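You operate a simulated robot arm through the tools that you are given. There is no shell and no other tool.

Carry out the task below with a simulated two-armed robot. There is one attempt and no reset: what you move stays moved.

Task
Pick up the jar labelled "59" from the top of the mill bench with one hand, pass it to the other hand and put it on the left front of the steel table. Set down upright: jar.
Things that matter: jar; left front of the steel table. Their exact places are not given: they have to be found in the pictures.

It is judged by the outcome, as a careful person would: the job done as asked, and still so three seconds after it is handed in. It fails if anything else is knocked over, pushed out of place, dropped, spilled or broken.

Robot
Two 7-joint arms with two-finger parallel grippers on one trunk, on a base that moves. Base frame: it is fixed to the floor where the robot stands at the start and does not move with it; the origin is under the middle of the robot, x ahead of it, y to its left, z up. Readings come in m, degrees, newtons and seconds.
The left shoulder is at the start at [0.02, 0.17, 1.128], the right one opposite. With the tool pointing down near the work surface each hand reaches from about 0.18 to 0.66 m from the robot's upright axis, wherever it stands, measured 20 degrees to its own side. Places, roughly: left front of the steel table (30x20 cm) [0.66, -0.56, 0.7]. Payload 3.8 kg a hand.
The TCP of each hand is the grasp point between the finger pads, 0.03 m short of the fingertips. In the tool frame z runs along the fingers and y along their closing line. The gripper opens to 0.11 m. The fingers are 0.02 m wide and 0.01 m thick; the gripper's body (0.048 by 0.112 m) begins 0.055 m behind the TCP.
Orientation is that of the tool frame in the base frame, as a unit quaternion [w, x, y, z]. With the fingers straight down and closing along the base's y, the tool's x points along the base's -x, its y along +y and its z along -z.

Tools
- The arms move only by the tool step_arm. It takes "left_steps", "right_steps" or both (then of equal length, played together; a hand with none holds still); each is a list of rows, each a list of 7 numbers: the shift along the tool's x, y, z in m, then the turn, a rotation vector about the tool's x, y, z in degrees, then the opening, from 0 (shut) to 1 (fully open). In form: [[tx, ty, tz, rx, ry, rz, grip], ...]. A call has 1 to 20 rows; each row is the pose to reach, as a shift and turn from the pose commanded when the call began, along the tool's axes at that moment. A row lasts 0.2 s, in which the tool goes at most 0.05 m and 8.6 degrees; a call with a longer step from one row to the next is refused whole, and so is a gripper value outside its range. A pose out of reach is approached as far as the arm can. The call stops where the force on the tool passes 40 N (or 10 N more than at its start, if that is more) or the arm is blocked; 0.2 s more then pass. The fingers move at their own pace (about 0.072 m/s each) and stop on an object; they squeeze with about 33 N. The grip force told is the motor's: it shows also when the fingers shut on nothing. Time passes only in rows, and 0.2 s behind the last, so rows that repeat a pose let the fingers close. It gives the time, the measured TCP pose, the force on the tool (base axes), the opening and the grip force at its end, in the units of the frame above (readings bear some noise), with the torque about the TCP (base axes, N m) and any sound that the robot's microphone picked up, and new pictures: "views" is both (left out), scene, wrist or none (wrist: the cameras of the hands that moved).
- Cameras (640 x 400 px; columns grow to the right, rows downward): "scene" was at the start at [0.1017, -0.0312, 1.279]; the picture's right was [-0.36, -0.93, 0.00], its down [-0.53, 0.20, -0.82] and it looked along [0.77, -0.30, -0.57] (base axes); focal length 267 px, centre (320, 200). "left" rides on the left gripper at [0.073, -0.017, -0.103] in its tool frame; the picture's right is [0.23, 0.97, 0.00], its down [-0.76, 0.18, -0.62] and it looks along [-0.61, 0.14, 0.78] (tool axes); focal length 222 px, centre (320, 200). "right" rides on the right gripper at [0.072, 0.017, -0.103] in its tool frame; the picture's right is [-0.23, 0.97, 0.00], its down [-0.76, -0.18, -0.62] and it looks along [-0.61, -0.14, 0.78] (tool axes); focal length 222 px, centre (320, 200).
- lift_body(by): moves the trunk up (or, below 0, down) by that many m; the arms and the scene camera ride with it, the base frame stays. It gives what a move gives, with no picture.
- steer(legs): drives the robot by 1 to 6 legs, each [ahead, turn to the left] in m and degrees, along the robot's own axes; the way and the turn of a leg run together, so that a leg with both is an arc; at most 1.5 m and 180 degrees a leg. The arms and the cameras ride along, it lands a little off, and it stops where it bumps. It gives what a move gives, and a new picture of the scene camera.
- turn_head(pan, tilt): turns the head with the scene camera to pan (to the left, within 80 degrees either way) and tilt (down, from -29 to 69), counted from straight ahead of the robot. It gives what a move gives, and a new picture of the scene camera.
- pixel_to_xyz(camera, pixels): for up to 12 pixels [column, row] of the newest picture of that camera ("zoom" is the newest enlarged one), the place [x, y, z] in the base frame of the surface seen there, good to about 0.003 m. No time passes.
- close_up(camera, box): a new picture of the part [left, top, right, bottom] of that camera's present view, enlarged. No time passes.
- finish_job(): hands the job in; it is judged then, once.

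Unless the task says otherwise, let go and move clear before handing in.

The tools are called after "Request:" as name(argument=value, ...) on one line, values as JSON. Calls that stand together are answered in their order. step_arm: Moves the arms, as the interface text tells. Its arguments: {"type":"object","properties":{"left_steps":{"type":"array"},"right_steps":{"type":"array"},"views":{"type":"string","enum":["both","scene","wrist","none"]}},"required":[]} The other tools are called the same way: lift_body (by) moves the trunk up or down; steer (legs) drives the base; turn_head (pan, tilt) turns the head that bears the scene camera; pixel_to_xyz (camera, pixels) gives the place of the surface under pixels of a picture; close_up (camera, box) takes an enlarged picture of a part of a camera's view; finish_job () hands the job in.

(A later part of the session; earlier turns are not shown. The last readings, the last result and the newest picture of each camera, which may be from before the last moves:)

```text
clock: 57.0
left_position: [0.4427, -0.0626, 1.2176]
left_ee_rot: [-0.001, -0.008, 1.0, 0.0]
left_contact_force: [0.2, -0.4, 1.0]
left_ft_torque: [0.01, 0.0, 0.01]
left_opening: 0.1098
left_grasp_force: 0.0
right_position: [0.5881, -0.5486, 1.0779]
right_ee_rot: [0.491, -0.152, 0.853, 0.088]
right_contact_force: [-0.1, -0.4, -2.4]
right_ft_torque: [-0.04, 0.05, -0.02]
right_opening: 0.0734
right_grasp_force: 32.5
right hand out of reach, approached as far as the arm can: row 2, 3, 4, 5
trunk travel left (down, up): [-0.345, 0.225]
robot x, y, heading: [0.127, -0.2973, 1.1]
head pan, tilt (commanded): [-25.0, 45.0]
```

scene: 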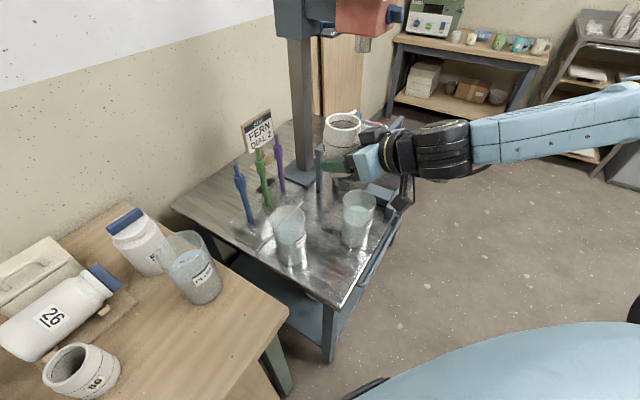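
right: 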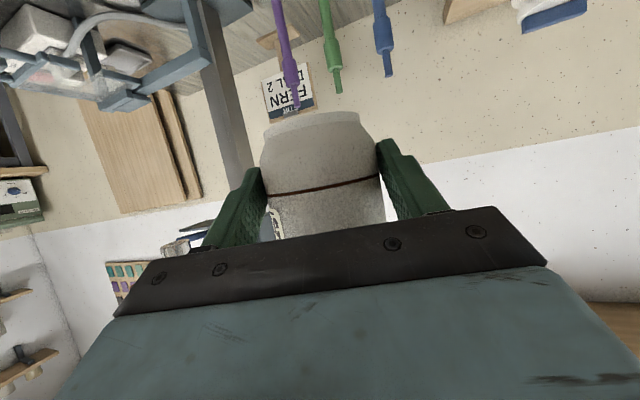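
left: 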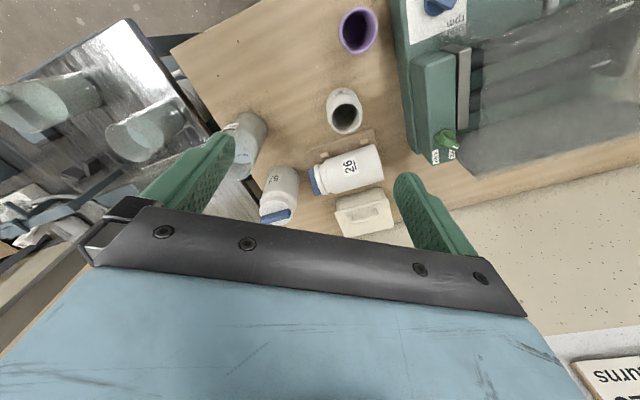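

The arm stalls near z = 1.078 here (shoulder-relative -0.17), so trunk lowering must do most of the descent. I'll test in free air whether the arm reaches lower when drawn in closer, by moving to (0.50,-0.56,1.03).

Request:
step_arm(right_steps=[[0.0213, 0.0048, -0.0128, 0, 0, 0, 0], [0.0426, 0.0095, -0.0256, 0, 0, 0, 0], [0.0638, 0.0143, -0.0383, 0, 0, 0, 0], [0.0851, 0.019, -0.0511, 0, 0, 0, 0], [0.0851, 0.019, -0.0511, 0, 0, 0, 0]], views="scene")

```text
clock: 58.1
left_position: [0.4433, -0.0617, 1.2176]
left_ee_rot: [0.0, -0.007, 1.0, 0.0]
left_contact_force: [0.3, 0.5, -0.2]
left_ft_torque: [0.0, 0.01, 0.0]
left_opening: 0.1098
left_grasp_force: 0.1
right_position: [0.5089, -0.5839, 1.0579]
right_ee_rot: [0.492, -0.152, 0.852, 0.088]
right_contact_force: [0.7, -0.2, -2.6]
right_ft_torque: [-0.05, 0.04, 0.0]
right_opening: 0.0733
right_grasp_force: 32.6
right hand out of reach, approached as far as the arm can: row 1, 2, 3, 4, 5
trunk travel left (down, up): [-0.345, 0.225]
robot x, y, heading: [0.127, -0.2904, 1.2]
head pan, tilt (commanded): [-25.0, 45.0]
```

scene: 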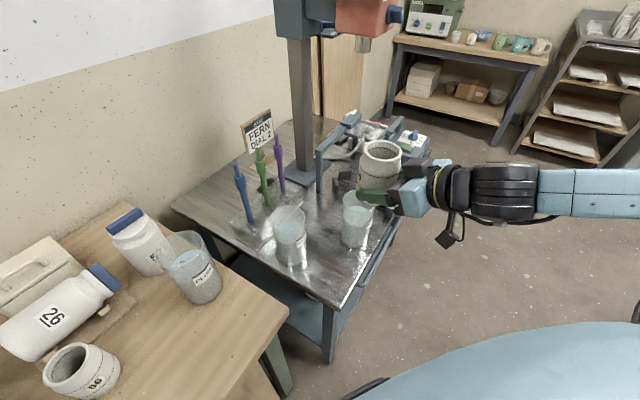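

Drawn in to (0.509,-0.584) the limit drops only to z ≈ 1.058. I'll test whether pointing the hand more straight ahead of the robot (heading 5° instead of 20°) allows it to go lower, still in free air.

Request:
step_arm(right_steps=[[0, 0, 0, 4.3, 0, 2.5, 0], [0, 0, 0, 8.7, 0, 5, 0], [0, 0, 0, 13, 0, 7.5, 0], [0.0217, 0, 0.0125, 13, 0, 7.5, 0], [0.0433, 0, 0.025, 13, 0, 7.5, 0], [0.0433, 0, 0.025, 13, 0, 7.5, 0]], views="scene")

```text
clock: 59.5
left_position: [0.4436, -0.0631, 1.2179]
left_ee_rot: [0.0, -0.006, 1.0, 0.0]
left_contact_force: [0.4, 0.4, 0.1]
left_ft_torque: [0.01, -0.01, 0.0]
left_opening: 0.1102
left_grasp_force: 0.1
right_position: [0.511, -0.5863, 1.0091]
right_ee_rot: [0.499, -0.038, 0.866, 0.022]
right_contact_force: [-0.2, -1.2, -2.9]
right_ft_torque: [-0.04, 0.08, 0.02]
right_opening: 0.0734
right_grasp_force: 32.7
right hand out of reach, approached as far as the arm can: row 1, 2, 3, 4
trunk travel left (down, up): [-0.345, 0.225]
robot x, y, heading: [0.1254, -0.2931, 1.0]
head pan, tilt (commanded): [-25.0, 45.0]
```

scene: 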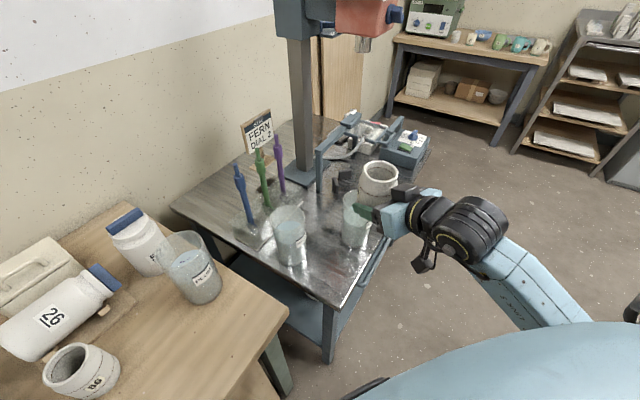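

The arm has found an elbow-down posture and now reaches (0.511,-0.586,1.009) without stalling, heading 5°, jar upright at scene (380,180). I'll lower a further 0.10 m to test.

Request:
step_arm(right_steps=[[0.0217, 0, 0.0126, 0, 0, 0, 0], [0.0433, 0, 0.0252, 0, 0, 0, 0], [0.065, 0, 0.0377, 0, 0, 0, 0], [0.0866, 0, 0.0503, 0, 0, 0, 0], [0.0866, 0, 0.0503, 0, 0, 0, 0]], views="scene")

```text
clock: 60.8
left_position: [0.4429, -0.0613, 1.2177]
left_ee_rot: [0.0, -0.007, 1.0, 0.0]
left_contact_force: [-0.4, 0.2, -0.2]
left_ft_torque: [0.0, -0.02, 0.0]
left_opening: 0.1101
left_grasp_force: 0.0
right_position: [0.5118, -0.5956, 0.9106]
right_ee_rot: [0.499, -0.04, 0.865, 0.026]
right_contact_force: [0.5, -0.4, -3.6]
right_ft_torque: [0.01, 0.07, -0.04]
right_opening: 0.0734
right_grasp_force: 33.1
right hand out of reach, approached as far as the arm can: row 3, 4, 5
trunk travel left (down, up): [-0.345, 0.225]
robot x, y, heading: [0.1261, -0.2937, 1.2]
head pan, tilt (commanded): [-25.0, 45.0]
```

scene: 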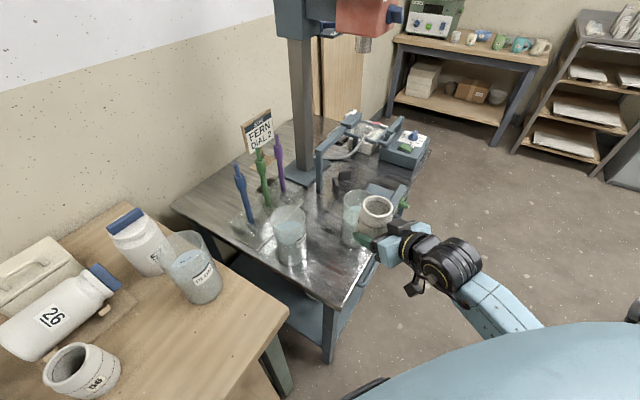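

With the elbow down the arm now reaches z = 0.911 here, so only about 0.18 m of trunk lowering is needed. I'll raise the jar back to z ≈ 1.01 for safety, then reposition the base to face the table more squarely (heading about 30°).

Request:
step_arm(right_steps=[[-0.026, 0, -0.015, 0, 0, 0, 0], [-0.052, 0, -0.03, 0, 0, 0, 0], [-0.078, 0, -0.045, 0, 0, 0, 0], [-0.095, 0, -0.055, 0, 0, 0, 0], [-0.095, 0, -0.055, 0, 0, 0, 0]], views="scene")

```text
clock: 62.0
left_position: [0.4415, -0.0611, 1.2179]
left_ee_rot: [0.0, -0.008, 1.0, 0.0]
left_contact_force: [-0.3, -1.1, 0.6]
left_ft_torque: [-0.04, 0.0, -0.01]
left_opening: 0.1098
left_grasp_force: 0.0
right_position: [0.5131, -0.5983, 1.0226]
right_ee_rot: [0.499, -0.039, 0.865, 0.023]
right_contact_force: [1.0, 0.0, -2.4]
right_ft_torque: [-0.02, 0.07, 0.02]
right_opening: 0.0735
right_grasp_force: 33.2
trunk travel left (down, up): [-0.345, 0.225]
robot x, y, heading: [0.123, -0.2932, 1.3]
head pan, tilt (commanded): [-25.0, 45.0]
```

scene: 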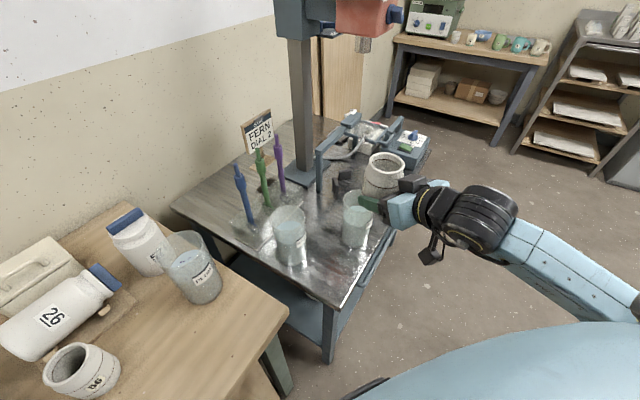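

The jar is up at z 1.02 and steady. I'll back off, turn right, drive along the front, and turn left to face the table at about 30°.

Request:
steer(legs=[[-0.12, 0], [0, -62], [0.177, 0], [0, 91]])

```text
clock: 70.7
left_position: [0.2767, -0.0998, 1.2178]
left_ee_rot: [0.0, -0.23, 0.973, 0.0]
left_contact_force: [0.2, 1.4, 0.2]
left_ft_torque: [-0.01, -0.02, 0.04]
left_opening: 0.1098
left_grasp_force: 0.1
right_position: [0.5732, -0.5526, 1.0225]
right_ee_rot: [0.481, -0.231, 0.835, 0.134]
right_contact_force: [0.0, 0.8, -3.6]
right_ft_torque: [-0.04, 0.03, 0.0]
right_opening: 0.0733
right_grasp_force: 32.9
trunk travel left (down, up): [-0.345, 0.225]
robot x, y, heading: [0.0946, -0.4514, 27.1]
head pan, tilt (commanded): [-25.0, 45.0]
```

scene: 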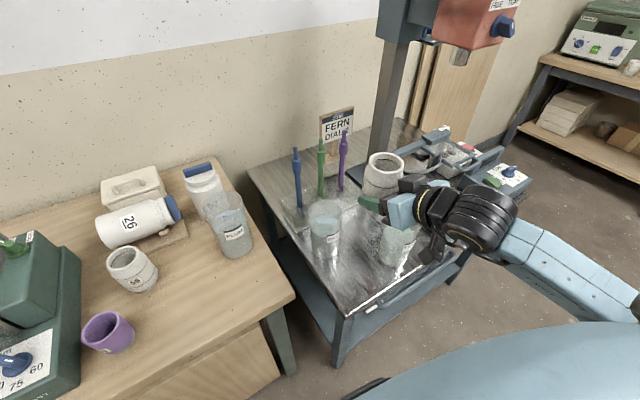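

I'm at (0.095,-0.451), heading 27°, with the jar near (0.586,-0.545) overhead of the spot. I'll aim the head at the spot and re-measure the table edge and both beakers from here.

Request:
turn_head(pan=-30, tilt=55)

Request:
close_up(camera="scene", box=[180, 60, 480, 340])

```text
clock: 71.4
left_position: [0.2774, -0.1007, 1.2182]
left_ee_rot: [0.0, -0.231, 0.973, 0.0]
left_contact_force: [-0.3, 0.7, 1.2]
left_ft_torque: [0.03, 0.0, 0.04]
left_opening: 0.1102
left_grasp_force: 0.1
right_position: [0.573, -0.5511, 1.0231]
right_ee_rot: [0.482, -0.231, 0.834, 0.134]
right_contact_force: [0.0, 0.0, -3.1]
right_ft_torque: [-0.05, 0.06, -0.01]
right_opening: 0.0732
right_grasp_force: 33.4
trunk travel left (down, up): [-0.345, 0.225]
robot x, y, heading: [0.0973, -0.4507, 27.3]
head pan, tilt (commanded): [-30.0, 55.0]
```

scene: 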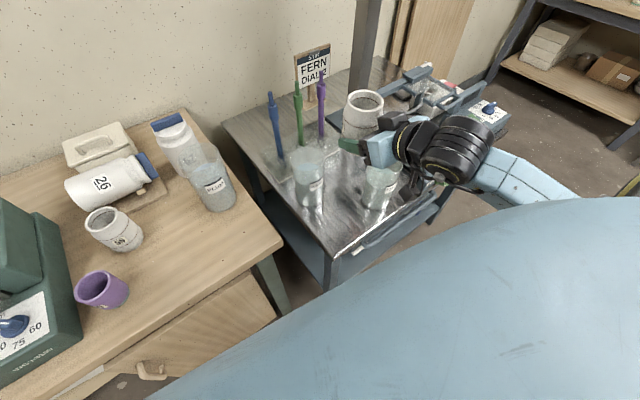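

```text
1.43 times, centred on (330, 200) of scene
```

zoom: 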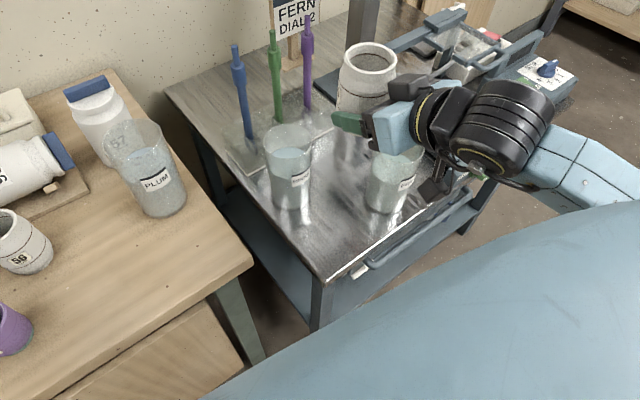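

Request:
pixel_to_xyz(camera="zoom", pixels=[[325, 278], [400, 232], [445, 205], [290, 207], [270, 200], [305, 205], [385, 212], [367, 200], [405, 207], [340, 225], [330, 205], [345, 240]])

Request:
pixel_to_xyz(camera="zoom", pixels=[[290, 150], [265, 140], [312, 140], [375, 165], [395, 260], [430, 235], [360, 270], [240, 75], [275, 35], [308, 20], [345, 75], [365, 95]])

```text
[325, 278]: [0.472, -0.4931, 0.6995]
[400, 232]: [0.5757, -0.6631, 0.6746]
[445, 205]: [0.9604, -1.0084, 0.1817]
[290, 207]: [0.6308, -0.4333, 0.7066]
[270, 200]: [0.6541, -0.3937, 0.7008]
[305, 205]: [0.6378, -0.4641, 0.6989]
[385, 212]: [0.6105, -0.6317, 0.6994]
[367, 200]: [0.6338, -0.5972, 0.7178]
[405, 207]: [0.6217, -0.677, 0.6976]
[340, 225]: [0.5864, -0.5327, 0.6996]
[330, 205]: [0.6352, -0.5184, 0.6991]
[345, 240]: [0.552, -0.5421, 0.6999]
```

```text
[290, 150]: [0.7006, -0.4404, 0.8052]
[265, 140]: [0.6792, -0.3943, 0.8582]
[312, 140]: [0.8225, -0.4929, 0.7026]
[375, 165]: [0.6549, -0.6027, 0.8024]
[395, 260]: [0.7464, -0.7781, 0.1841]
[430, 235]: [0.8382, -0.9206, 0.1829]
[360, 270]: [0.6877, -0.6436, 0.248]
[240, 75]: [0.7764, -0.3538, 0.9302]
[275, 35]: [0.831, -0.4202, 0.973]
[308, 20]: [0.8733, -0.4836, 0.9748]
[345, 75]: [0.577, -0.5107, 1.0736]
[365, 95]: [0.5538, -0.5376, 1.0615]
```

The free spot is confirmed: the beakers' axes are near (0.668,-0.432) and (0.646,-0.644), and the table corner is at (0.472,-0.493). I'll set the jar down at about (0.606,-0.528), so I shift the right hand 2.5 cm to be right over it.

Request:
step_arm(right_steps=[[-0.0064, 0.0017, 0.011, 0, 0, 0, 0], [-0.0127, 0.0034, 0.022, 0, 0, 0, 0], [-0.0127, 0.0034, 0.022, 0, 0, 0, 0]], views="both")

```text
clock: 72.2
left_position: [0.2768, -0.0998, 1.2179]
left_ee_rot: [0.0, -0.23, 0.973, 0.0]
left_contact_force: [-0.3, -0.1, -0.2]
left_ft_torque: [-0.02, 0.03, -0.01]
left_opening: 0.1099
left_grasp_force: 0.1
right_position: [0.5939, -0.5359, 1.0234]
right_ee_rot: [0.482, -0.232, 0.834, 0.135]
right_contact_force: [-0.4, -0.6, -3.0]
right_ft_torque: [-0.06, 0.06, 0.01]
right_opening: 0.0736
right_grasp_force: 32.6
trunk travel left (down, up): [-0.345, 0.225]
robot x, y, heading: [0.0941, -0.4507, 27.0]
head pan, tilt (commanded): [-30.0, 55.0]
```

scene: 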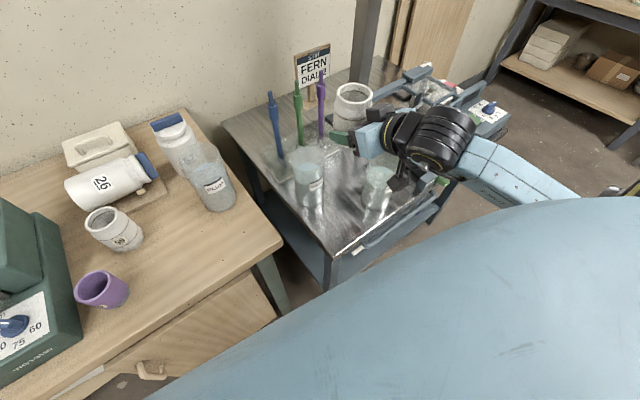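
right: 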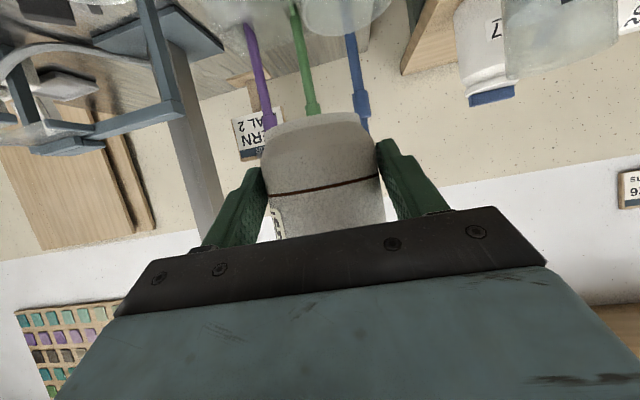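

The jar is over the spot, level, with its axis at about (0.607,-0.528). Before lowering, I'll check the towel bar on the table's front, since the right hand's camera will come down just outside that edge.

Request:
close_up(camera="scene", box=[310, 170, 450, 290])

```text
3.33 times, centred on (380, 230) of scene
```

zoom: 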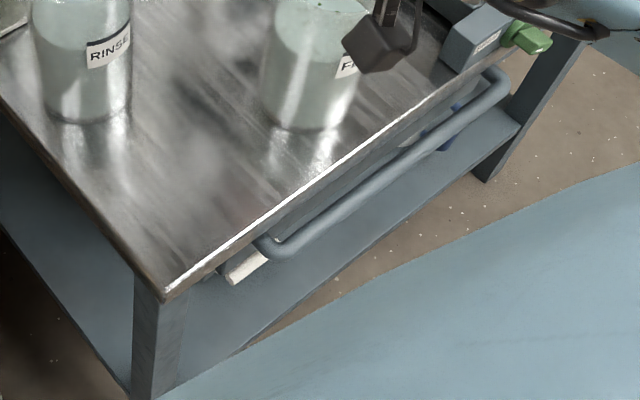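

Request:
pixel_to_xyz(camera="zoom", pixels=[[285, 246], [340, 208], [400, 162], [450, 128], [495, 95], [168, 290], [250, 235], [300, 195], [375, 60], [345, 45], [400, 55], [380, 45]])

```text
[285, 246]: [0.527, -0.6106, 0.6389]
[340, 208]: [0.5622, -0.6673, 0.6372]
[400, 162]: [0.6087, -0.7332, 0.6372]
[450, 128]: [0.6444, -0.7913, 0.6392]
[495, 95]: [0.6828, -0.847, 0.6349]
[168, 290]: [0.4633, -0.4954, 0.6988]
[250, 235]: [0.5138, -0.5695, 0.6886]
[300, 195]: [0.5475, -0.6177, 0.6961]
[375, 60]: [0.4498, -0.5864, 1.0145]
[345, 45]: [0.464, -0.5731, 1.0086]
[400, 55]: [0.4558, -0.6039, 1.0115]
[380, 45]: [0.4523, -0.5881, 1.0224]
```

The towel bar sits at z ≈ 0.64, well below where the camera will end (about 0.70), and the camera stays about 4 cm outside the edge. I'll lower the trunk 0.20 m, bringing the jar's base to about z 0.785.

Request:
lift_body(by=-0.2)

Request:
turn_head(pan=-30, tilt=50)

```text
clock: 74.4
left_position: [0.277, -0.1014, 1.018]
left_ee_rot: [0.0, -0.231, 0.973, 0.0]
left_contact_force: [-0.2, 0.3, -0.2]
left_ft_torque: [0.01, 0.04, 0.02]
left_opening: 0.1103
left_grasp_force: 0.0
right_position: [0.5932, -0.537, 0.8237]
right_ee_rot: [0.482, -0.231, 0.834, 0.134]
right_contact_force: [-0.6, -0.2, -3.5]
right_ft_torque: [-0.05, 0.04, 0.01]
right_opening: 0.0735
right_grasp_force: 33.0
trunk travel left (down, up): [-0.145, 0.425]
robot x, y, heading: [0.0957, -0.4479, 27.0]
head pan, tilt (commanded): [-30.0, 55.0]
```

```text
clock: 75.1
left_position: [0.2763, -0.1006, 1.0177]
left_ee_rot: [0.0, -0.231, 0.973, 0.0]
left_contact_force: [-0.5, 0.7, 0.4]
left_ft_torque: [-0.03, -0.04, -0.03]
left_opening: 0.1101
left_grasp_force: 0.0
right_position: [0.5941, -0.5373, 0.824]
right_ee_rot: [0.482, -0.231, 0.835, 0.134]
right_contact_force: [0.2, 0.3, -4.0]
right_ft_torque: [-0.02, 0.06, 0.02]
right_opening: 0.0732
right_grasp_force: 33.3
trunk travel left (down, up): [-0.145, 0.425]
robot x, y, heading: [0.0946, -0.4523, 27.1]
head pan, tilt (commanded): [-30.0, 50.0]
```

scene: 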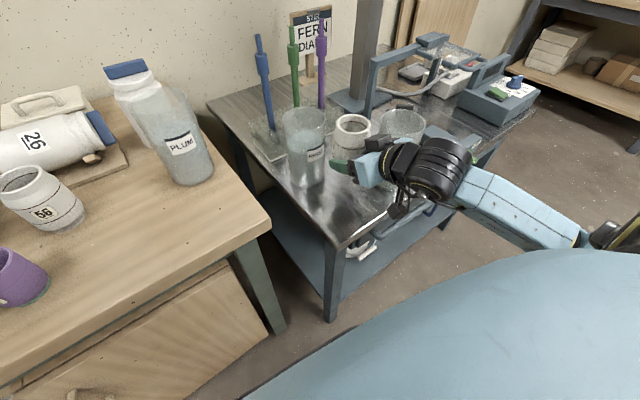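

Request:
close_up(camera="scene", box=[260, 80, 460, 240])

Request:
step_arm(right_steps=[[0, 0, 0, 0, 0, 0, 0]], views="wrist")

```text
2.50 times, centred on (360, 160) of scene
```

zoom: 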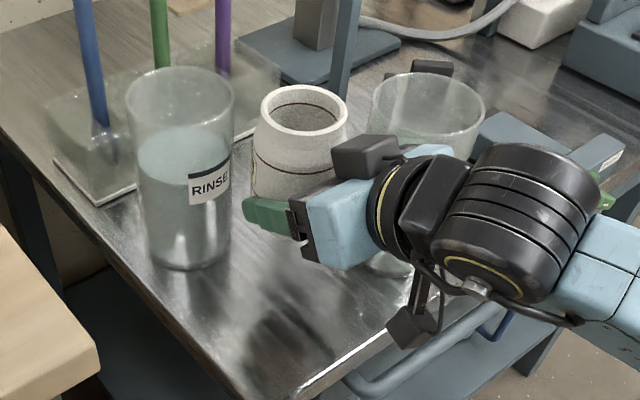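

```text
clock: 75.5
left_position: [0.276, -0.1012, 1.0182]
left_ee_rot: [0.0, -0.231, 0.973, 0.0]
left_contact_force: [0.4, -1.1, 0.4]
left_ft_torque: [-0.03, -0.01, -0.02]
left_opening: 0.1102
left_grasp_force: 0.1
right_position: [0.5942, -0.5358, 0.8235]
right_ee_rot: [0.481, -0.232, 0.835, 0.134]
right_contact_force: [0.0, -0.1, -2.8]
right_ft_torque: [-0.04, 0.03, -0.01]
right_opening: 0.0732
right_grasp_force: 32.9
trunk travel left (down, up): [-0.145, 0.425]
robot x, y, heading: [0.0933, -0.4422, 27.0]
head pan, tilt (commanded): [-30.0, 50.0]
```

right: 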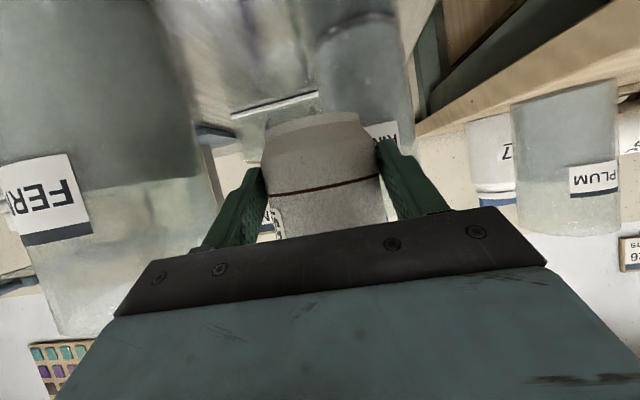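

The jar sits in clear space between the two beakers, with the hand clear of both. I'll lower the trunk another 0.06 m, leaving the last 2–3 cm for fine arm steps.

Request:
lift_body(by=-0.06)

Request:
step_arm(right_steps=[[0.0043, 0, 0.0025, 0, 0, 0, 0], [0.0087, 0, 0.005, 0, 0, 0, 0], [0.013, 0, 0.0075, 0, 0, 0, 0], [0.013, 0, 0.0075, 0, 0, 0, 0]], views="both")

```text
clock: 76.5
left_position: [0.2756, -0.1, 0.9574]
left_ee_rot: [0.0, -0.231, 0.973, 0.0]
left_contact_force: [0.5, 0.2, 0.3]
left_ft_torque: [0.0, 0.01, -0.01]
left_opening: 0.1099
left_grasp_force: 0.1
right_position: [0.594, -0.5366, 0.7627]
right_ee_rot: [0.481, -0.232, 0.835, 0.134]
right_contact_force: [0.4, -0.2, -2.9]
right_ft_torque: [-0.06, 0.04, 0.03]
right_opening: 0.0733
right_grasp_force: 32.9
trunk travel left (down, up): [-0.085, 0.485]
robot x, y, heading: [0.095, -0.4487, 27.0]
head pan, tilt (commanded): [-30.0, 50.0]
```

```text
clock: 77.5
left_position: [0.2766, -0.1006, 0.9577]
left_ee_rot: [0.0, -0.23, 0.973, 0.0]
left_contact_force: [-0.3, 0.9, -0.6]
left_ft_torque: [0.02, 0.01, -0.01]
left_opening: 0.1098
left_grasp_force: 0.2
right_position: [0.5945, -0.5361, 0.7484]
right_ee_rot: [0.481, -0.232, 0.834, 0.134]
right_contact_force: [1.1, -0.6, -2.6]
right_ft_torque: [-0.04, 0.04, 0.0]
right_opening: 0.0733
right_grasp_force: 32.8
trunk travel left (down, up): [-0.085, 0.485]
robot x, y, heading: [0.0918, -0.4484, 27.4]
head pan, tilt (commanded): [-30.0, 50.0]
```

scene: 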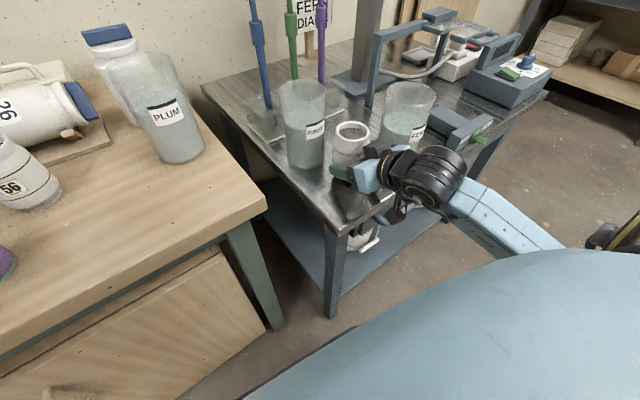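
right: 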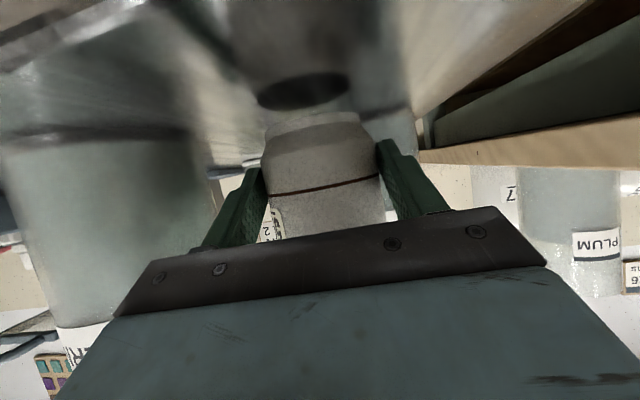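

The jar's base is about 12 mm above the table (TCP z 0.748) with no contact yet. I'll go down another 8 mm slowly.

Request:
step_arm(right_steps=[[0.0017, 0, 0.001, 0, 0, 0, 0], [0.0035, 0, 0.002, 0, 0, 0, 0], [0.0052, 0, 0.003, 0, 0, 0, 0], [0.0069, 0, 0.004, 0, 0, 0, 0]], views="scene")

Request:
close_up(camera="scene", box=[290, 90, 430, 220])

```text
clock: 78.5
left_position: [0.2759, -0.1007, 0.9576]
left_ee_rot: [0.0, -0.231, 0.973, 0.0]
left_contact_force: [0.7, -0.9, 0.7]
left_ft_torque: [0.01, 0.0, 0.0]
left_opening: 0.1099
left_grasp_force: 0.1
right_position: [0.5965, -0.5366, 0.7399]
right_ee_rot: [0.482, -0.232, 0.834, 0.134]
right_contact_force: [1.0, 0.4, -3.3]
right_ft_torque: [-0.03, 0.06, -0.01]
right_opening: 0.0736
right_grasp_force: 33.2
trunk travel left (down, up): [-0.085, 0.485]
robot x, y, heading: [0.0906, -0.4495, 27.1]
head pan, tilt (commanded): [-30.0, 50.0]
```

scene: 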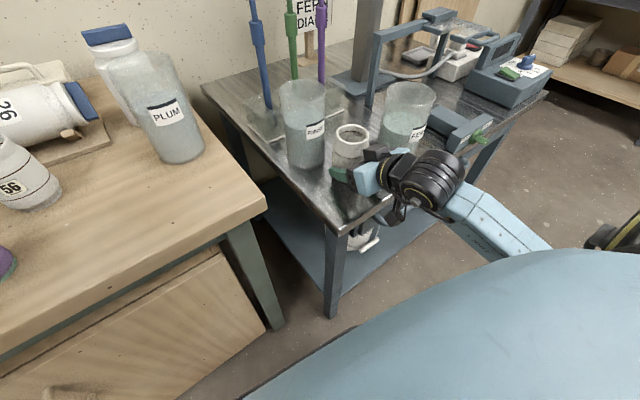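

```text
3.08 times, centred on (360, 155) of scene
```

zoom: 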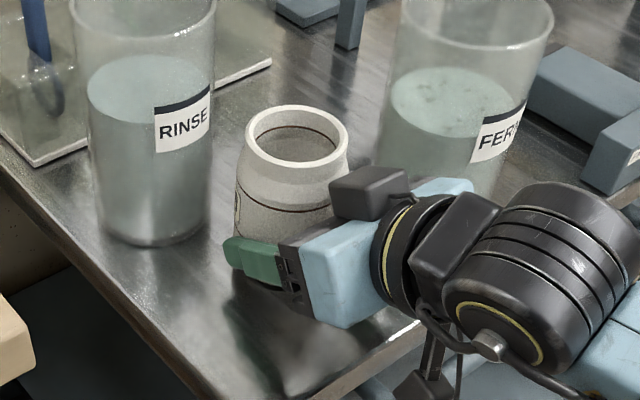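

The TCP is at z 0.740 with only the jar's weight on it. I'll measure the rim height (a seated jar would read about 0.806) to see the remaining gap.

Request:
pixel_to_xyz(camera="zoom", pixels=[[250, 140], [297, 108], [342, 135], [290, 165], [265, 115], [325, 115], [240, 200], [275, 185], [235, 300], [220, 270]])

```text
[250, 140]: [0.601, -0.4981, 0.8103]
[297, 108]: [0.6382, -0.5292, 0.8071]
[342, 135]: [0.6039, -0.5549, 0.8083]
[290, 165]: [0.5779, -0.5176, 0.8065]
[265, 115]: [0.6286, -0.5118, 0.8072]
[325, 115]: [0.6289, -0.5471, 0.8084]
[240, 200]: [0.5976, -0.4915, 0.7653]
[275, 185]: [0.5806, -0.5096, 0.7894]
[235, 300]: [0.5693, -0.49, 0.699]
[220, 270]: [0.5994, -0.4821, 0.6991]
```

The rim reads z ≈ 0.808 and is level, so about 2 mm remain. I'll go down in 1 mm steps and watch the force for touchdown.

Request:
step_arm(right_steps=[[0.0009, 0, 0.0005, 0, 0, 0, 0], [0.0017, 0, 0.001, 0, 0, 0, 0], [0.0017, 0, 0.001, 0, 0, 0, 0]], views="none")

```text
clock: 79.3
left_position: [0.277, -0.1001, 0.9575]
left_ee_rot: [0.0, -0.232, 0.973, 0.0]
left_contact_force: [-0.2, -0.2, 0.0]
left_ft_torque: [0.03, 0.01, 0.0]
left_opening: 0.1098
left_grasp_force: 0.1
right_position: [0.5943, -0.5372, 0.7374]
right_ee_rot: [0.482, -0.231, 0.835, 0.134]
right_contact_force: [0.4, -0.2, -4.1]
right_ft_torque: [-0.04, 0.06, 0.0]
right_opening: 0.0732
right_grasp_force: 33.2
trunk travel left (down, up): [-0.085, 0.485]
robot x, y, heading: [0.0933, -0.4484, 27.3]
head pan, tilt (commanded): [-30.0, 50.0]
```

Still only the jar's weight (-4.1 N) at z 0.7374, so it hasn't touched. I'll continue in 1 mm steps.

Request:
step_arm(right_steps=[[0.0009, 0, 0.0005, 0, 0, 0, 0], [0.0009, 0, 0.0005, 0, 0, 0, 0]], views="none")

Request:
step_arm(right_steps=[[0.0009, 0, 0.0005, 0, 0, 0, 0], [0.0009, 0, 0.0005, 0, 0, 0, 0]], views="none")

```text
clock: 79.9
left_position: [0.2772, -0.1017, 0.9589]
left_ee_rot: [0.0, -0.231, 0.973, 0.0]
left_contact_force: [-0.1, -0.1, -0.7]
left_ft_torque: [0.01, 0.0, -0.02]
left_opening: 0.1099
left_grasp_force: 0.0
right_position: [0.5946, -0.5374, 0.7383]
right_ee_rot: [0.482, -0.232, 0.834, 0.134]
right_contact_force: [0.7, 0.7, 0.0]
right_ft_torque: [-0.1, 0.01, -0.01]
right_opening: 0.0733
right_grasp_force: 33.2
trunk travel left (down, up): [-0.085, 0.485]
robot x, y, heading: [0.0932, -0.4501, 27.1]
head pan, tilt (commanded): [-30.0, 50.0]
```

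```text
clock: 80.5
left_position: [0.2766, -0.1004, 0.9579]
left_ee_rot: [-0.001, -0.23, 0.973, 0.0]
left_contact_force: [0.0, -0.4, -1.1]
left_ft_torque: [-0.03, 0.07, 0.04]
left_opening: 0.1101
left_grasp_force: 0.1
right_position: [0.5942, -0.536, 0.7381]
right_ee_rot: [0.484, -0.232, 0.833, 0.135]
right_contact_force: [3.0, -2.0, 6.4]
right_ft_torque: [-0.19, -0.02, 0.03]
right_opening: 0.0734
right_grasp_force: 32.7
trunk travel left (down, up): [-0.085, 0.485]
robot x, y, heading: [0.095, -0.4487, 27.0]
head pan, tilt (commanded): [-30.0, 50.0]
```

Touchdown: the vertical force went from -4 N to +6.4 N, so the jar now rests on the table. I'll ease off 1 mm and open the right gripper.

Request:
step_arm(right_steps=[[-0.0009, 0, -0.0005, 0, 0, 0, 0], [-0.0009, 0, -0.0005, 0, 0, 0, 0.7], [-0.0009, 0, -0.0005, 0, 0, 0, 0.8], [-0.0009, 0, -0.0005, 0, 0, 0, 0.95], [-0.0009, 0, -0.0005, 0, 0, 0, 1], [-0.0009, 0, -0.0005, 0, 0, 0, 1]], views="both")

Request:
close_up(camera="scene", box=[290, 90, 430, 220])

```text
clock: 81.9
left_position: [0.2768, -0.101, 0.9576]
left_ee_rot: [0.0, -0.23, 0.973, 0.001]
left_contact_force: [-0.7, -0.5, -0.3]
left_ft_torque: [-0.01, -0.02, -0.01]
left_opening: 0.11
left_grasp_force: 0.1
right_position: [0.5937, -0.5371, 0.7382]
right_ee_rot: [0.482, -0.232, 0.834, 0.135]
right_contact_force: [0.2, 0.1, -0.1]
right_ft_torque: [0.0, -0.01, 0.0]
right_opening: 0.1102
right_grasp_force: 0.0
trunk travel left (down, up): [-0.085, 0.485]
robot x, y, heading: [0.0938, -0.4447, 27.3]
head pan, tilt (commanded): [-30.0, 50.0]
```

scene: 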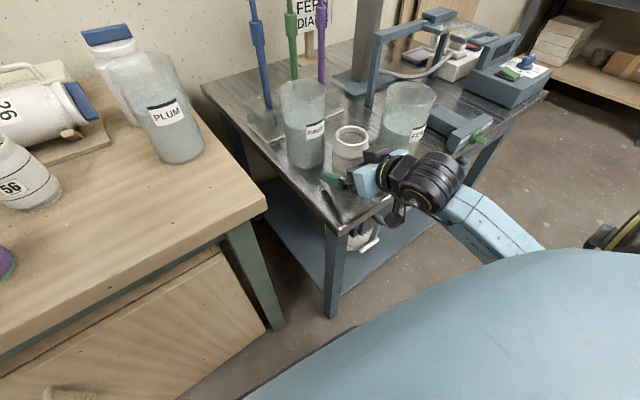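
right: 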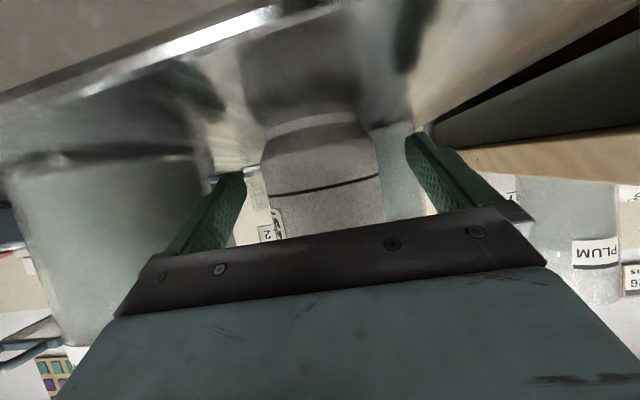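

```text
3.08 times, centred on (360, 155) of scene
```

zoom: 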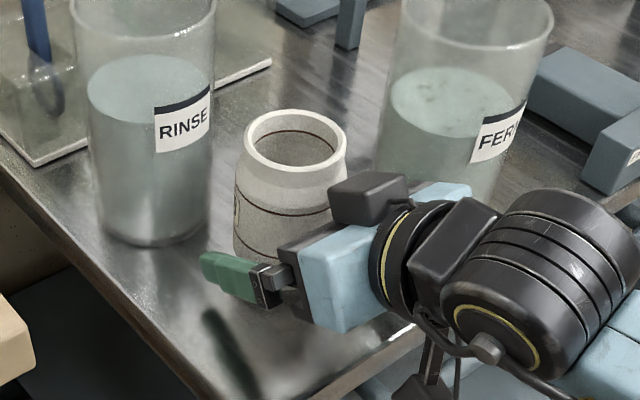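

The jar stands on its own, level, with the fingers open on both sides. I'll withdraw the right hand along its own axis (back and up), first 3 cm, and check for drift.

Request:
step_arm(right_steps=[[0, 0, -0.01, 0, 0, 0, 1], [0, 0, -0.02, 0, 0, 0, 1], [0, 0, -0.03, 0, 0, 0, 1], [0, 0, -0.03, 0, 0, 0, 1]], views="both")

```text
clock: 82.9
left_position: [0.2758, -0.1005, 0.9573]
left_ee_rot: [-0.001, -0.231, 0.973, 0.0]
left_contact_force: [0.9, 0.3, -0.1]
left_ft_torque: [0.01, 0.04, -0.02]
left_opening: 0.11
left_grasp_force: 0.1
right_position: [0.5728, -0.5493, 0.7519]
right_ee_rot: [0.481, -0.232, 0.835, 0.135]
right_contact_force: [-0.9, 0.5, -0.5]
right_ft_torque: [0.02, 0.0, -0.04]
right_opening: 0.1099
right_grasp_force: 0.1
trunk travel left (down, up): [-0.085, 0.485]
robot x, y, heading: [0.0948, -0.4512, 27.0]
head pan, tilt (commanded): [-30.0, 50.0]
```

scene: 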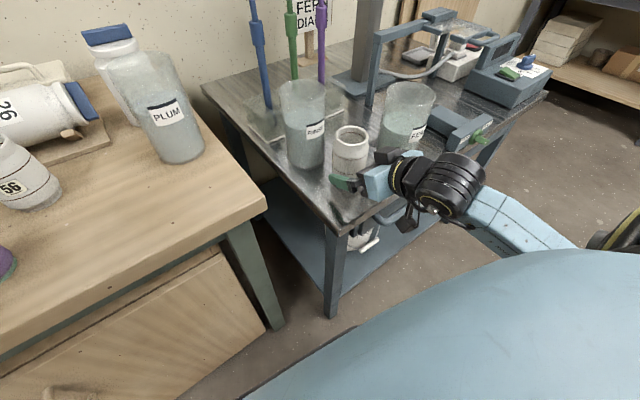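
right: 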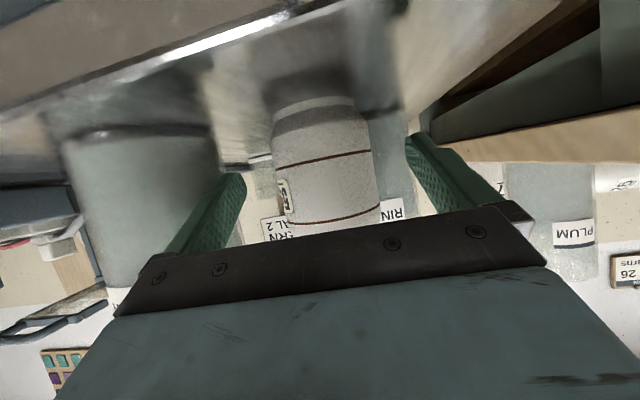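

The withdrawal follows the axis exactly (0.5728,-0.5493,0.7519) and the jar hasn't moved. I'll continue another 6 cm.

Request:
step_arm(right_steps=[[0, 0, -0.012, 0, 0, 0, 1], [0, 0, -0.024, 0, 0, 0, 1], [0, 0, -0.036, 0, 0, 0, 1], [0, 0, -0.048, 0, 0, 0, 1], [0, 0, -0.06, 0, 0, 0, 1]], views="both")

```text
clock: 84.1
left_position: [0.2754, -0.1006, 0.9579]
left_ee_rot: [0.0, -0.231, 0.973, 0.0]
left_contact_force: [1.0, -0.1, 0.2]
left_ft_torque: [-0.02, -0.02, -0.02]
left_opening: 0.1102
left_grasp_force: 0.1
right_position: [0.5675, -0.5738, 0.7525]
right_ee_rot: [0.482, -0.232, 0.834, 0.135]
right_contact_force: [-1.1, 1.9, 1.4]
right_ft_torque: [-0.06, -0.06, 0.05]
right_opening: 0.109
right_grasp_force: 0.1
right hand out of reach, approached as far as the arm can: row 1, 2, 3, 4, 5
trunk travel left (down, up): [-0.085, 0.485]
robot x, y, heading: [0.0899, -0.4475, 27.1]
head pan, tilt (commanded): [-30.0, 50.0]
```

scene: 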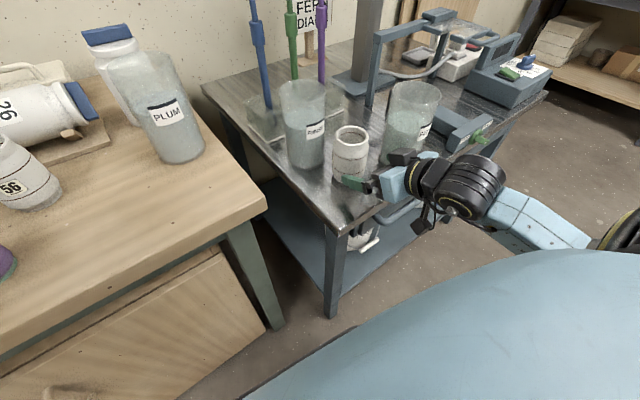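
right: 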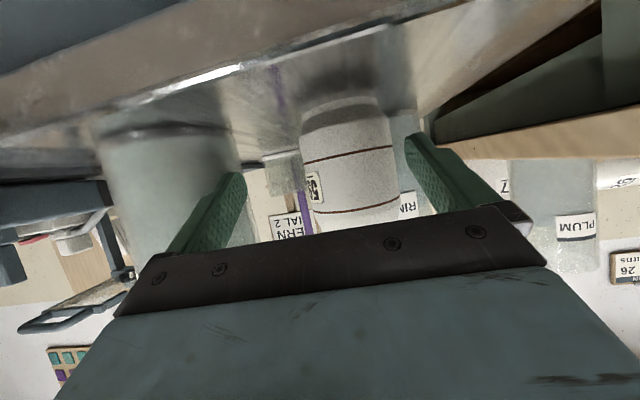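

The arm drifted about 18 mm sideways at its reach limit, and there's a slight force (about 2 N): the left finger is close to the jar and the right one close to the FERN beaker. I'll look closely before moving again.

Request:
close_up(camera="scene", box=[310, 70, 470, 220])

Request:
close_up(camera="right", box=[90, 60, 480, 280])

```text
2.67 times, centred on (390, 145) of scene
```

zoom: 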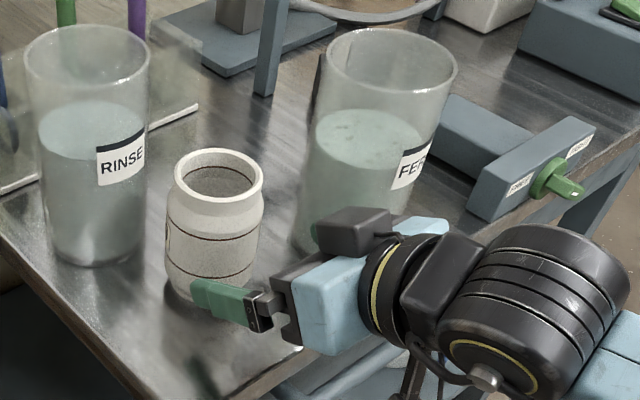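

```text
1.64 times, centred on (285, 170) of right
```

zoom: 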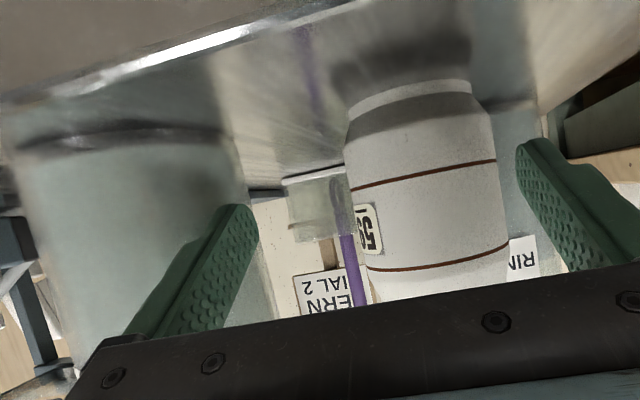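

The force direction (toward -x,+y) means the right finger is brushing the FERN beaker; the jar itself isn't touched. I'll go straight back to the last good pose (0.573,-0.549,0.752), moving sideways away from the beaker first.

Request:
step_arm(right_steps=[[-0.002, 0.006, 0.003, 0, 0, 0, 1], [-0.005, 0.012, 0.008, 0, 0, 0, 1], [-0.0086, 0.0183, 0.0148, 0, 0, 0, 1], [-0.0086, 0.0183, 0.0148, 0, 0, 0, 1]], views="both")

Request:
close_up(camera="scene", box=[310, 70, 470, 220])

```text
clock: 85.1
left_position: [0.276, -0.101, 0.9574]
left_ee_rot: [0.001, -0.231, 0.973, 0.001]
left_contact_force: [-0.7, 0.6, -0.2]
left_ft_torque: [-0.01, -0.01, 0.03]
left_opening: 0.1101
left_grasp_force: 0.0
right_position: [0.5702, -0.5504, 0.755]
right_ee_rot: [0.482, -0.232, 0.834, 0.134]
right_contact_force: [0.6, -0.7, 1.4]
right_ft_torque: [0.02, 0.0, 0.01]
right_opening: 0.11
right_grasp_force: 0.1
trunk travel left (down, up): [-0.085, 0.485]
robot x, y, heading: [0.0926, -0.4493, 27.0]
head pan, tilt (commanded): [-30.0, 50.0]
```

scene: 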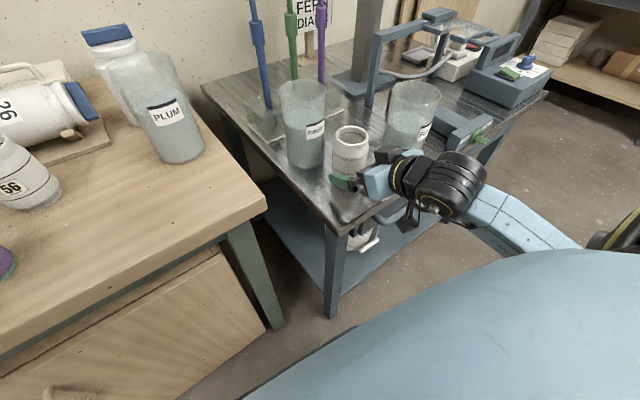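
right: 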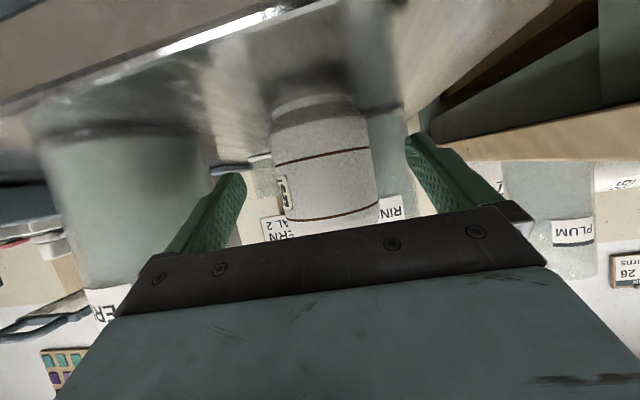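

```text
2.67 times, centred on (390, 145) of scene
```

zoom: 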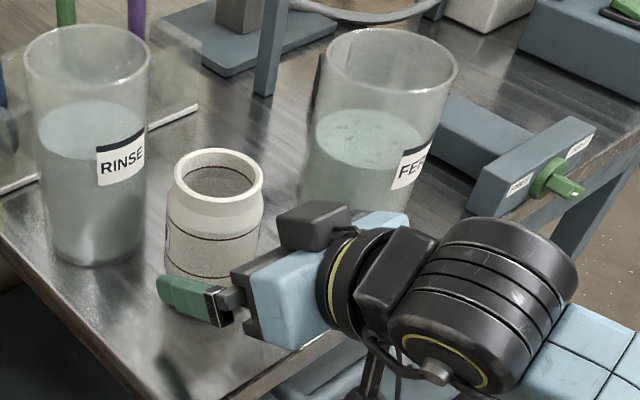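

The jar stands untouched, but comparing pictures the FERN beaker's rim shifted from columns 385–436 to about 389–442: it was nudged roughly 1 cm. First I'll get the hand clear by raising the trunk straight up, which holds the arm's posture with no drift.

Request:
lift_body(by=0.1)

Request:
lift_body(by=0.12)

Request:
turn_head(pan=-30, tilt=55)

```text
clock: 86.4
left_position: [0.2744, -0.101, 1.0581]
left_ee_rot: [0.0, -0.231, 0.973, 0.001]
left_contact_force: [-0.3, 0.2, 0.1]
left_ft_torque: [-0.02, 0.02, -0.03]
left_opening: 0.11
left_grasp_force: 0.0
right_position: [0.5728, -0.5488, 0.8554]
right_ee_rot: [0.483, -0.231, 0.834, 0.134]
right_contact_force: [0.7, 0.0, 0.2]
right_ft_torque: [0.0, 0.04, 0.0]
right_opening: 0.11
right_grasp_force: 0.1
trunk travel left (down, up): [-0.185, 0.385]
robot x, y, heading: [0.0938, -0.453, 27.1]
head pan, tilt (commanded): [-30.0, 50.0]
```

```text
clock: 87.9
left_position: [0.2755, -0.1006, 1.177]
left_ee_rot: [0.0, -0.231, 0.973, 0.0]
left_contact_force: [-0.2, 0.1, -0.8]
left_ft_torque: [-0.03, 0.02, 0.02]
left_opening: 0.11
left_grasp_force: 0.2
right_position: [0.5714, -0.5496, 0.9746]
right_ee_rot: [0.481, -0.232, 0.834, 0.135]
right_contact_force: [-0.2, -0.1, 0.8]
right_ft_torque: [-0.03, -0.01, 0.05]
right_opening: 0.1099
right_grasp_force: 0.1
trunk travel left (down, up): [-0.305, 0.265]
robot x, y, heading: [0.094, -0.4491, 27.3]
head pan, tilt (commanded): [-30.0, 50.0]
```

```text
clock: 88.5
left_position: [0.2761, -0.0997, 1.1783]
left_ee_rot: [0.0, -0.232, 0.973, -0.001]
left_contact_force: [0.1, 0.2, -0.3]
left_ft_torque: [-0.01, 0.03, 0.0]
left_opening: 0.1102
left_grasp_force: 0.1
right_position: [0.5718, -0.5495, 0.9747]
right_ee_rot: [0.481, -0.231, 0.835, 0.134]
right_contact_force: [0.2, 0.6, -0.6]
right_ft_torque: [0.01, 0.01, 0.0]
right_opening: 0.1099
right_grasp_force: 0.0
trunk travel left (down, up): [-0.305, 0.265]
robot x, y, heading: [0.0962, -0.4455, 27.1]
head pan, tilt (commanded): [-30.0, 55.0]
```

scene: 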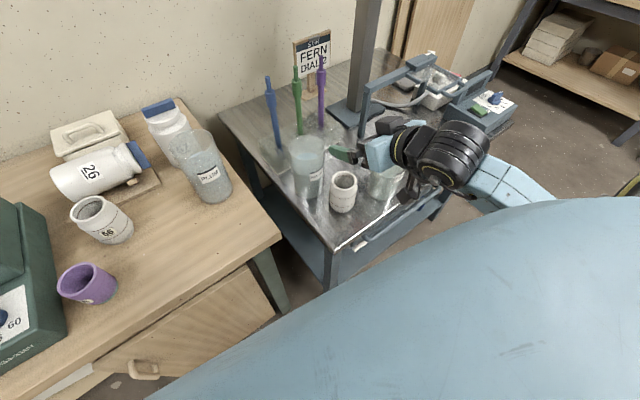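

The hand is clear above and the jar stands alone at scene (343,192). I'll raise the trunk 0.04 m to the exact camera height used earlier and swing the right hand out of the way, so I can compare the FERN beaker's place with the earlier picture.

Request:
lift_body(by=0.04)

Request:
step_arm(right_steps=[[0.0, 0, -0.02, 0, 0, 0, 1], [0.01, -0.03, -0.05, 0, 0, 0, 1], [0.02, -0.06, -0.075, 0, 0, 0, 1], [0.03, -0.09, -0.1, 0, 0, 0, 1], [0.0392, -0.12, -0.128, 0, 0, 0, 1], [0.0392, -0.12, -0.128, 0, 0, 0, 1]], views="scene")

Request:
close_up(camera="scene", box=[310, 170, 450, 290])

```text
clock: 89.4
left_position: [0.2767, -0.0997, 1.2186]
left_ee_rot: [0.0, -0.23, 0.973, 0.0]
left_contact_force: [0.2, 0.1, 0.4]
left_ft_torque: [0.0, 0.02, -0.01]
left_opening: 0.1099
left_grasp_force: 0.0
right_position: [0.5717, -0.5487, 1.015]
right_ee_rot: [0.481, -0.232, 0.835, 0.134]
right_contact_force: [-0.4, -0.6, -0.2]
right_ft_torque: [0.0, -0.02, -0.02]
right_opening: 0.1101
right_grasp_force: 0.2
trunk travel left (down, up): [-0.345, 0.225]
robot x, y, heading: [0.0937, -0.4518, 26.9]
head pan, tilt (commanded): [-30.0, 55.0]
```

```text
clock: 90.8
left_position: [0.2768, -0.1005, 1.2175]
left_ee_rot: [0.0, -0.231, 0.973, 0.001]
left_contact_force: [-0.3, -0.3, 0.1]
left_ft_torque: [-0.03, -0.04, -0.02]
left_opening: 0.1098
left_grasp_force: 0.1
right_position: [0.5316, -0.7112, 1.0387]
right_ee_rot: [0.482, -0.231, 0.835, 0.134]
right_contact_force: [1.4, -0.8, -0.7]
right_ft_torque: [-0.02, -0.01, -0.01]
right_opening: 0.11
right_grasp_force: 0.1
right hand out of reach, approached as far as the arm can: row 1, 2, 3, 4, 5, 6
trunk travel left (down, up): [-0.345, 0.225]
robot x, y, heading: [0.0915, -0.4511, 27.2]
head pan, tilt (commanded): [-30.0, 55.0]
```

scene: 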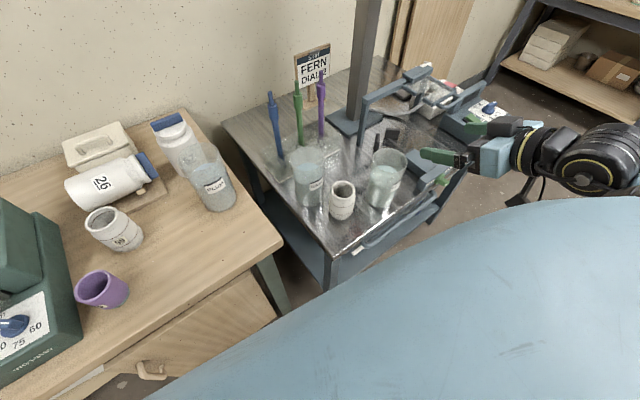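

```text
3.33 times, centred on (380, 230) of scene
```

zoom: 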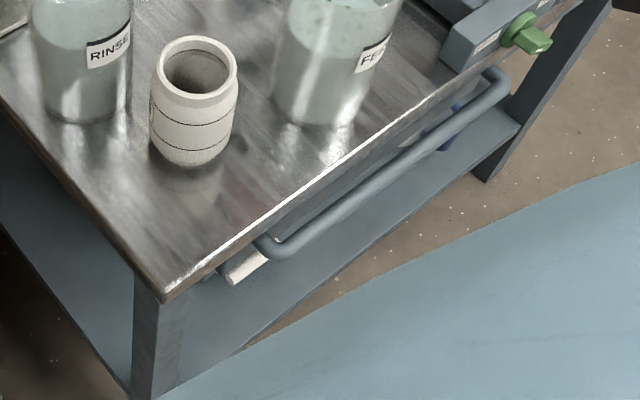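

Compared from the same viewpoint, the table corner and RINSE beaker are unchanged, but the FERN beaker has shifted about 8–10 zoom pixels (roughly 1 cm) and turned slightly. I'll measure its present position precisely.

Request:
pixel_to_xyz(camera="zoom", pixels=[[310, 123], [290, 117], [335, 120], [275, 100], [350, 105], [300, 100], [320, 100], [315, 60], [280, 60], [360, 95], [300, 128], [320, 127]])

Request:
close_up(camera="scene", box=[320, 120, 440, 230])

```text
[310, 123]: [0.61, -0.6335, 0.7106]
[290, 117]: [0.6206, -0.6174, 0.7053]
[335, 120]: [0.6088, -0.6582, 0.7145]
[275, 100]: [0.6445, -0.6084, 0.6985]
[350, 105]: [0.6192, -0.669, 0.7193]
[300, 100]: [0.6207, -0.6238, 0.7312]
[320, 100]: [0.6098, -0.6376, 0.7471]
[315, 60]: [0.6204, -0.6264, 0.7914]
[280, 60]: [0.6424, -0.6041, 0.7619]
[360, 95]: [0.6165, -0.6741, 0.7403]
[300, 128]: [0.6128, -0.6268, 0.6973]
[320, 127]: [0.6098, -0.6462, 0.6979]
```

```text
3.64 times, centred on (380, 175) of scene
```

zoom: 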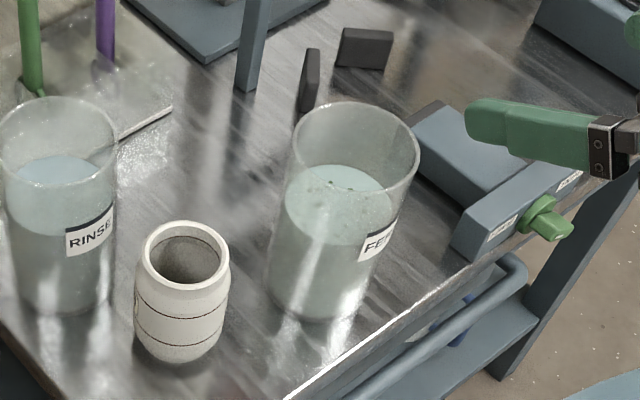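

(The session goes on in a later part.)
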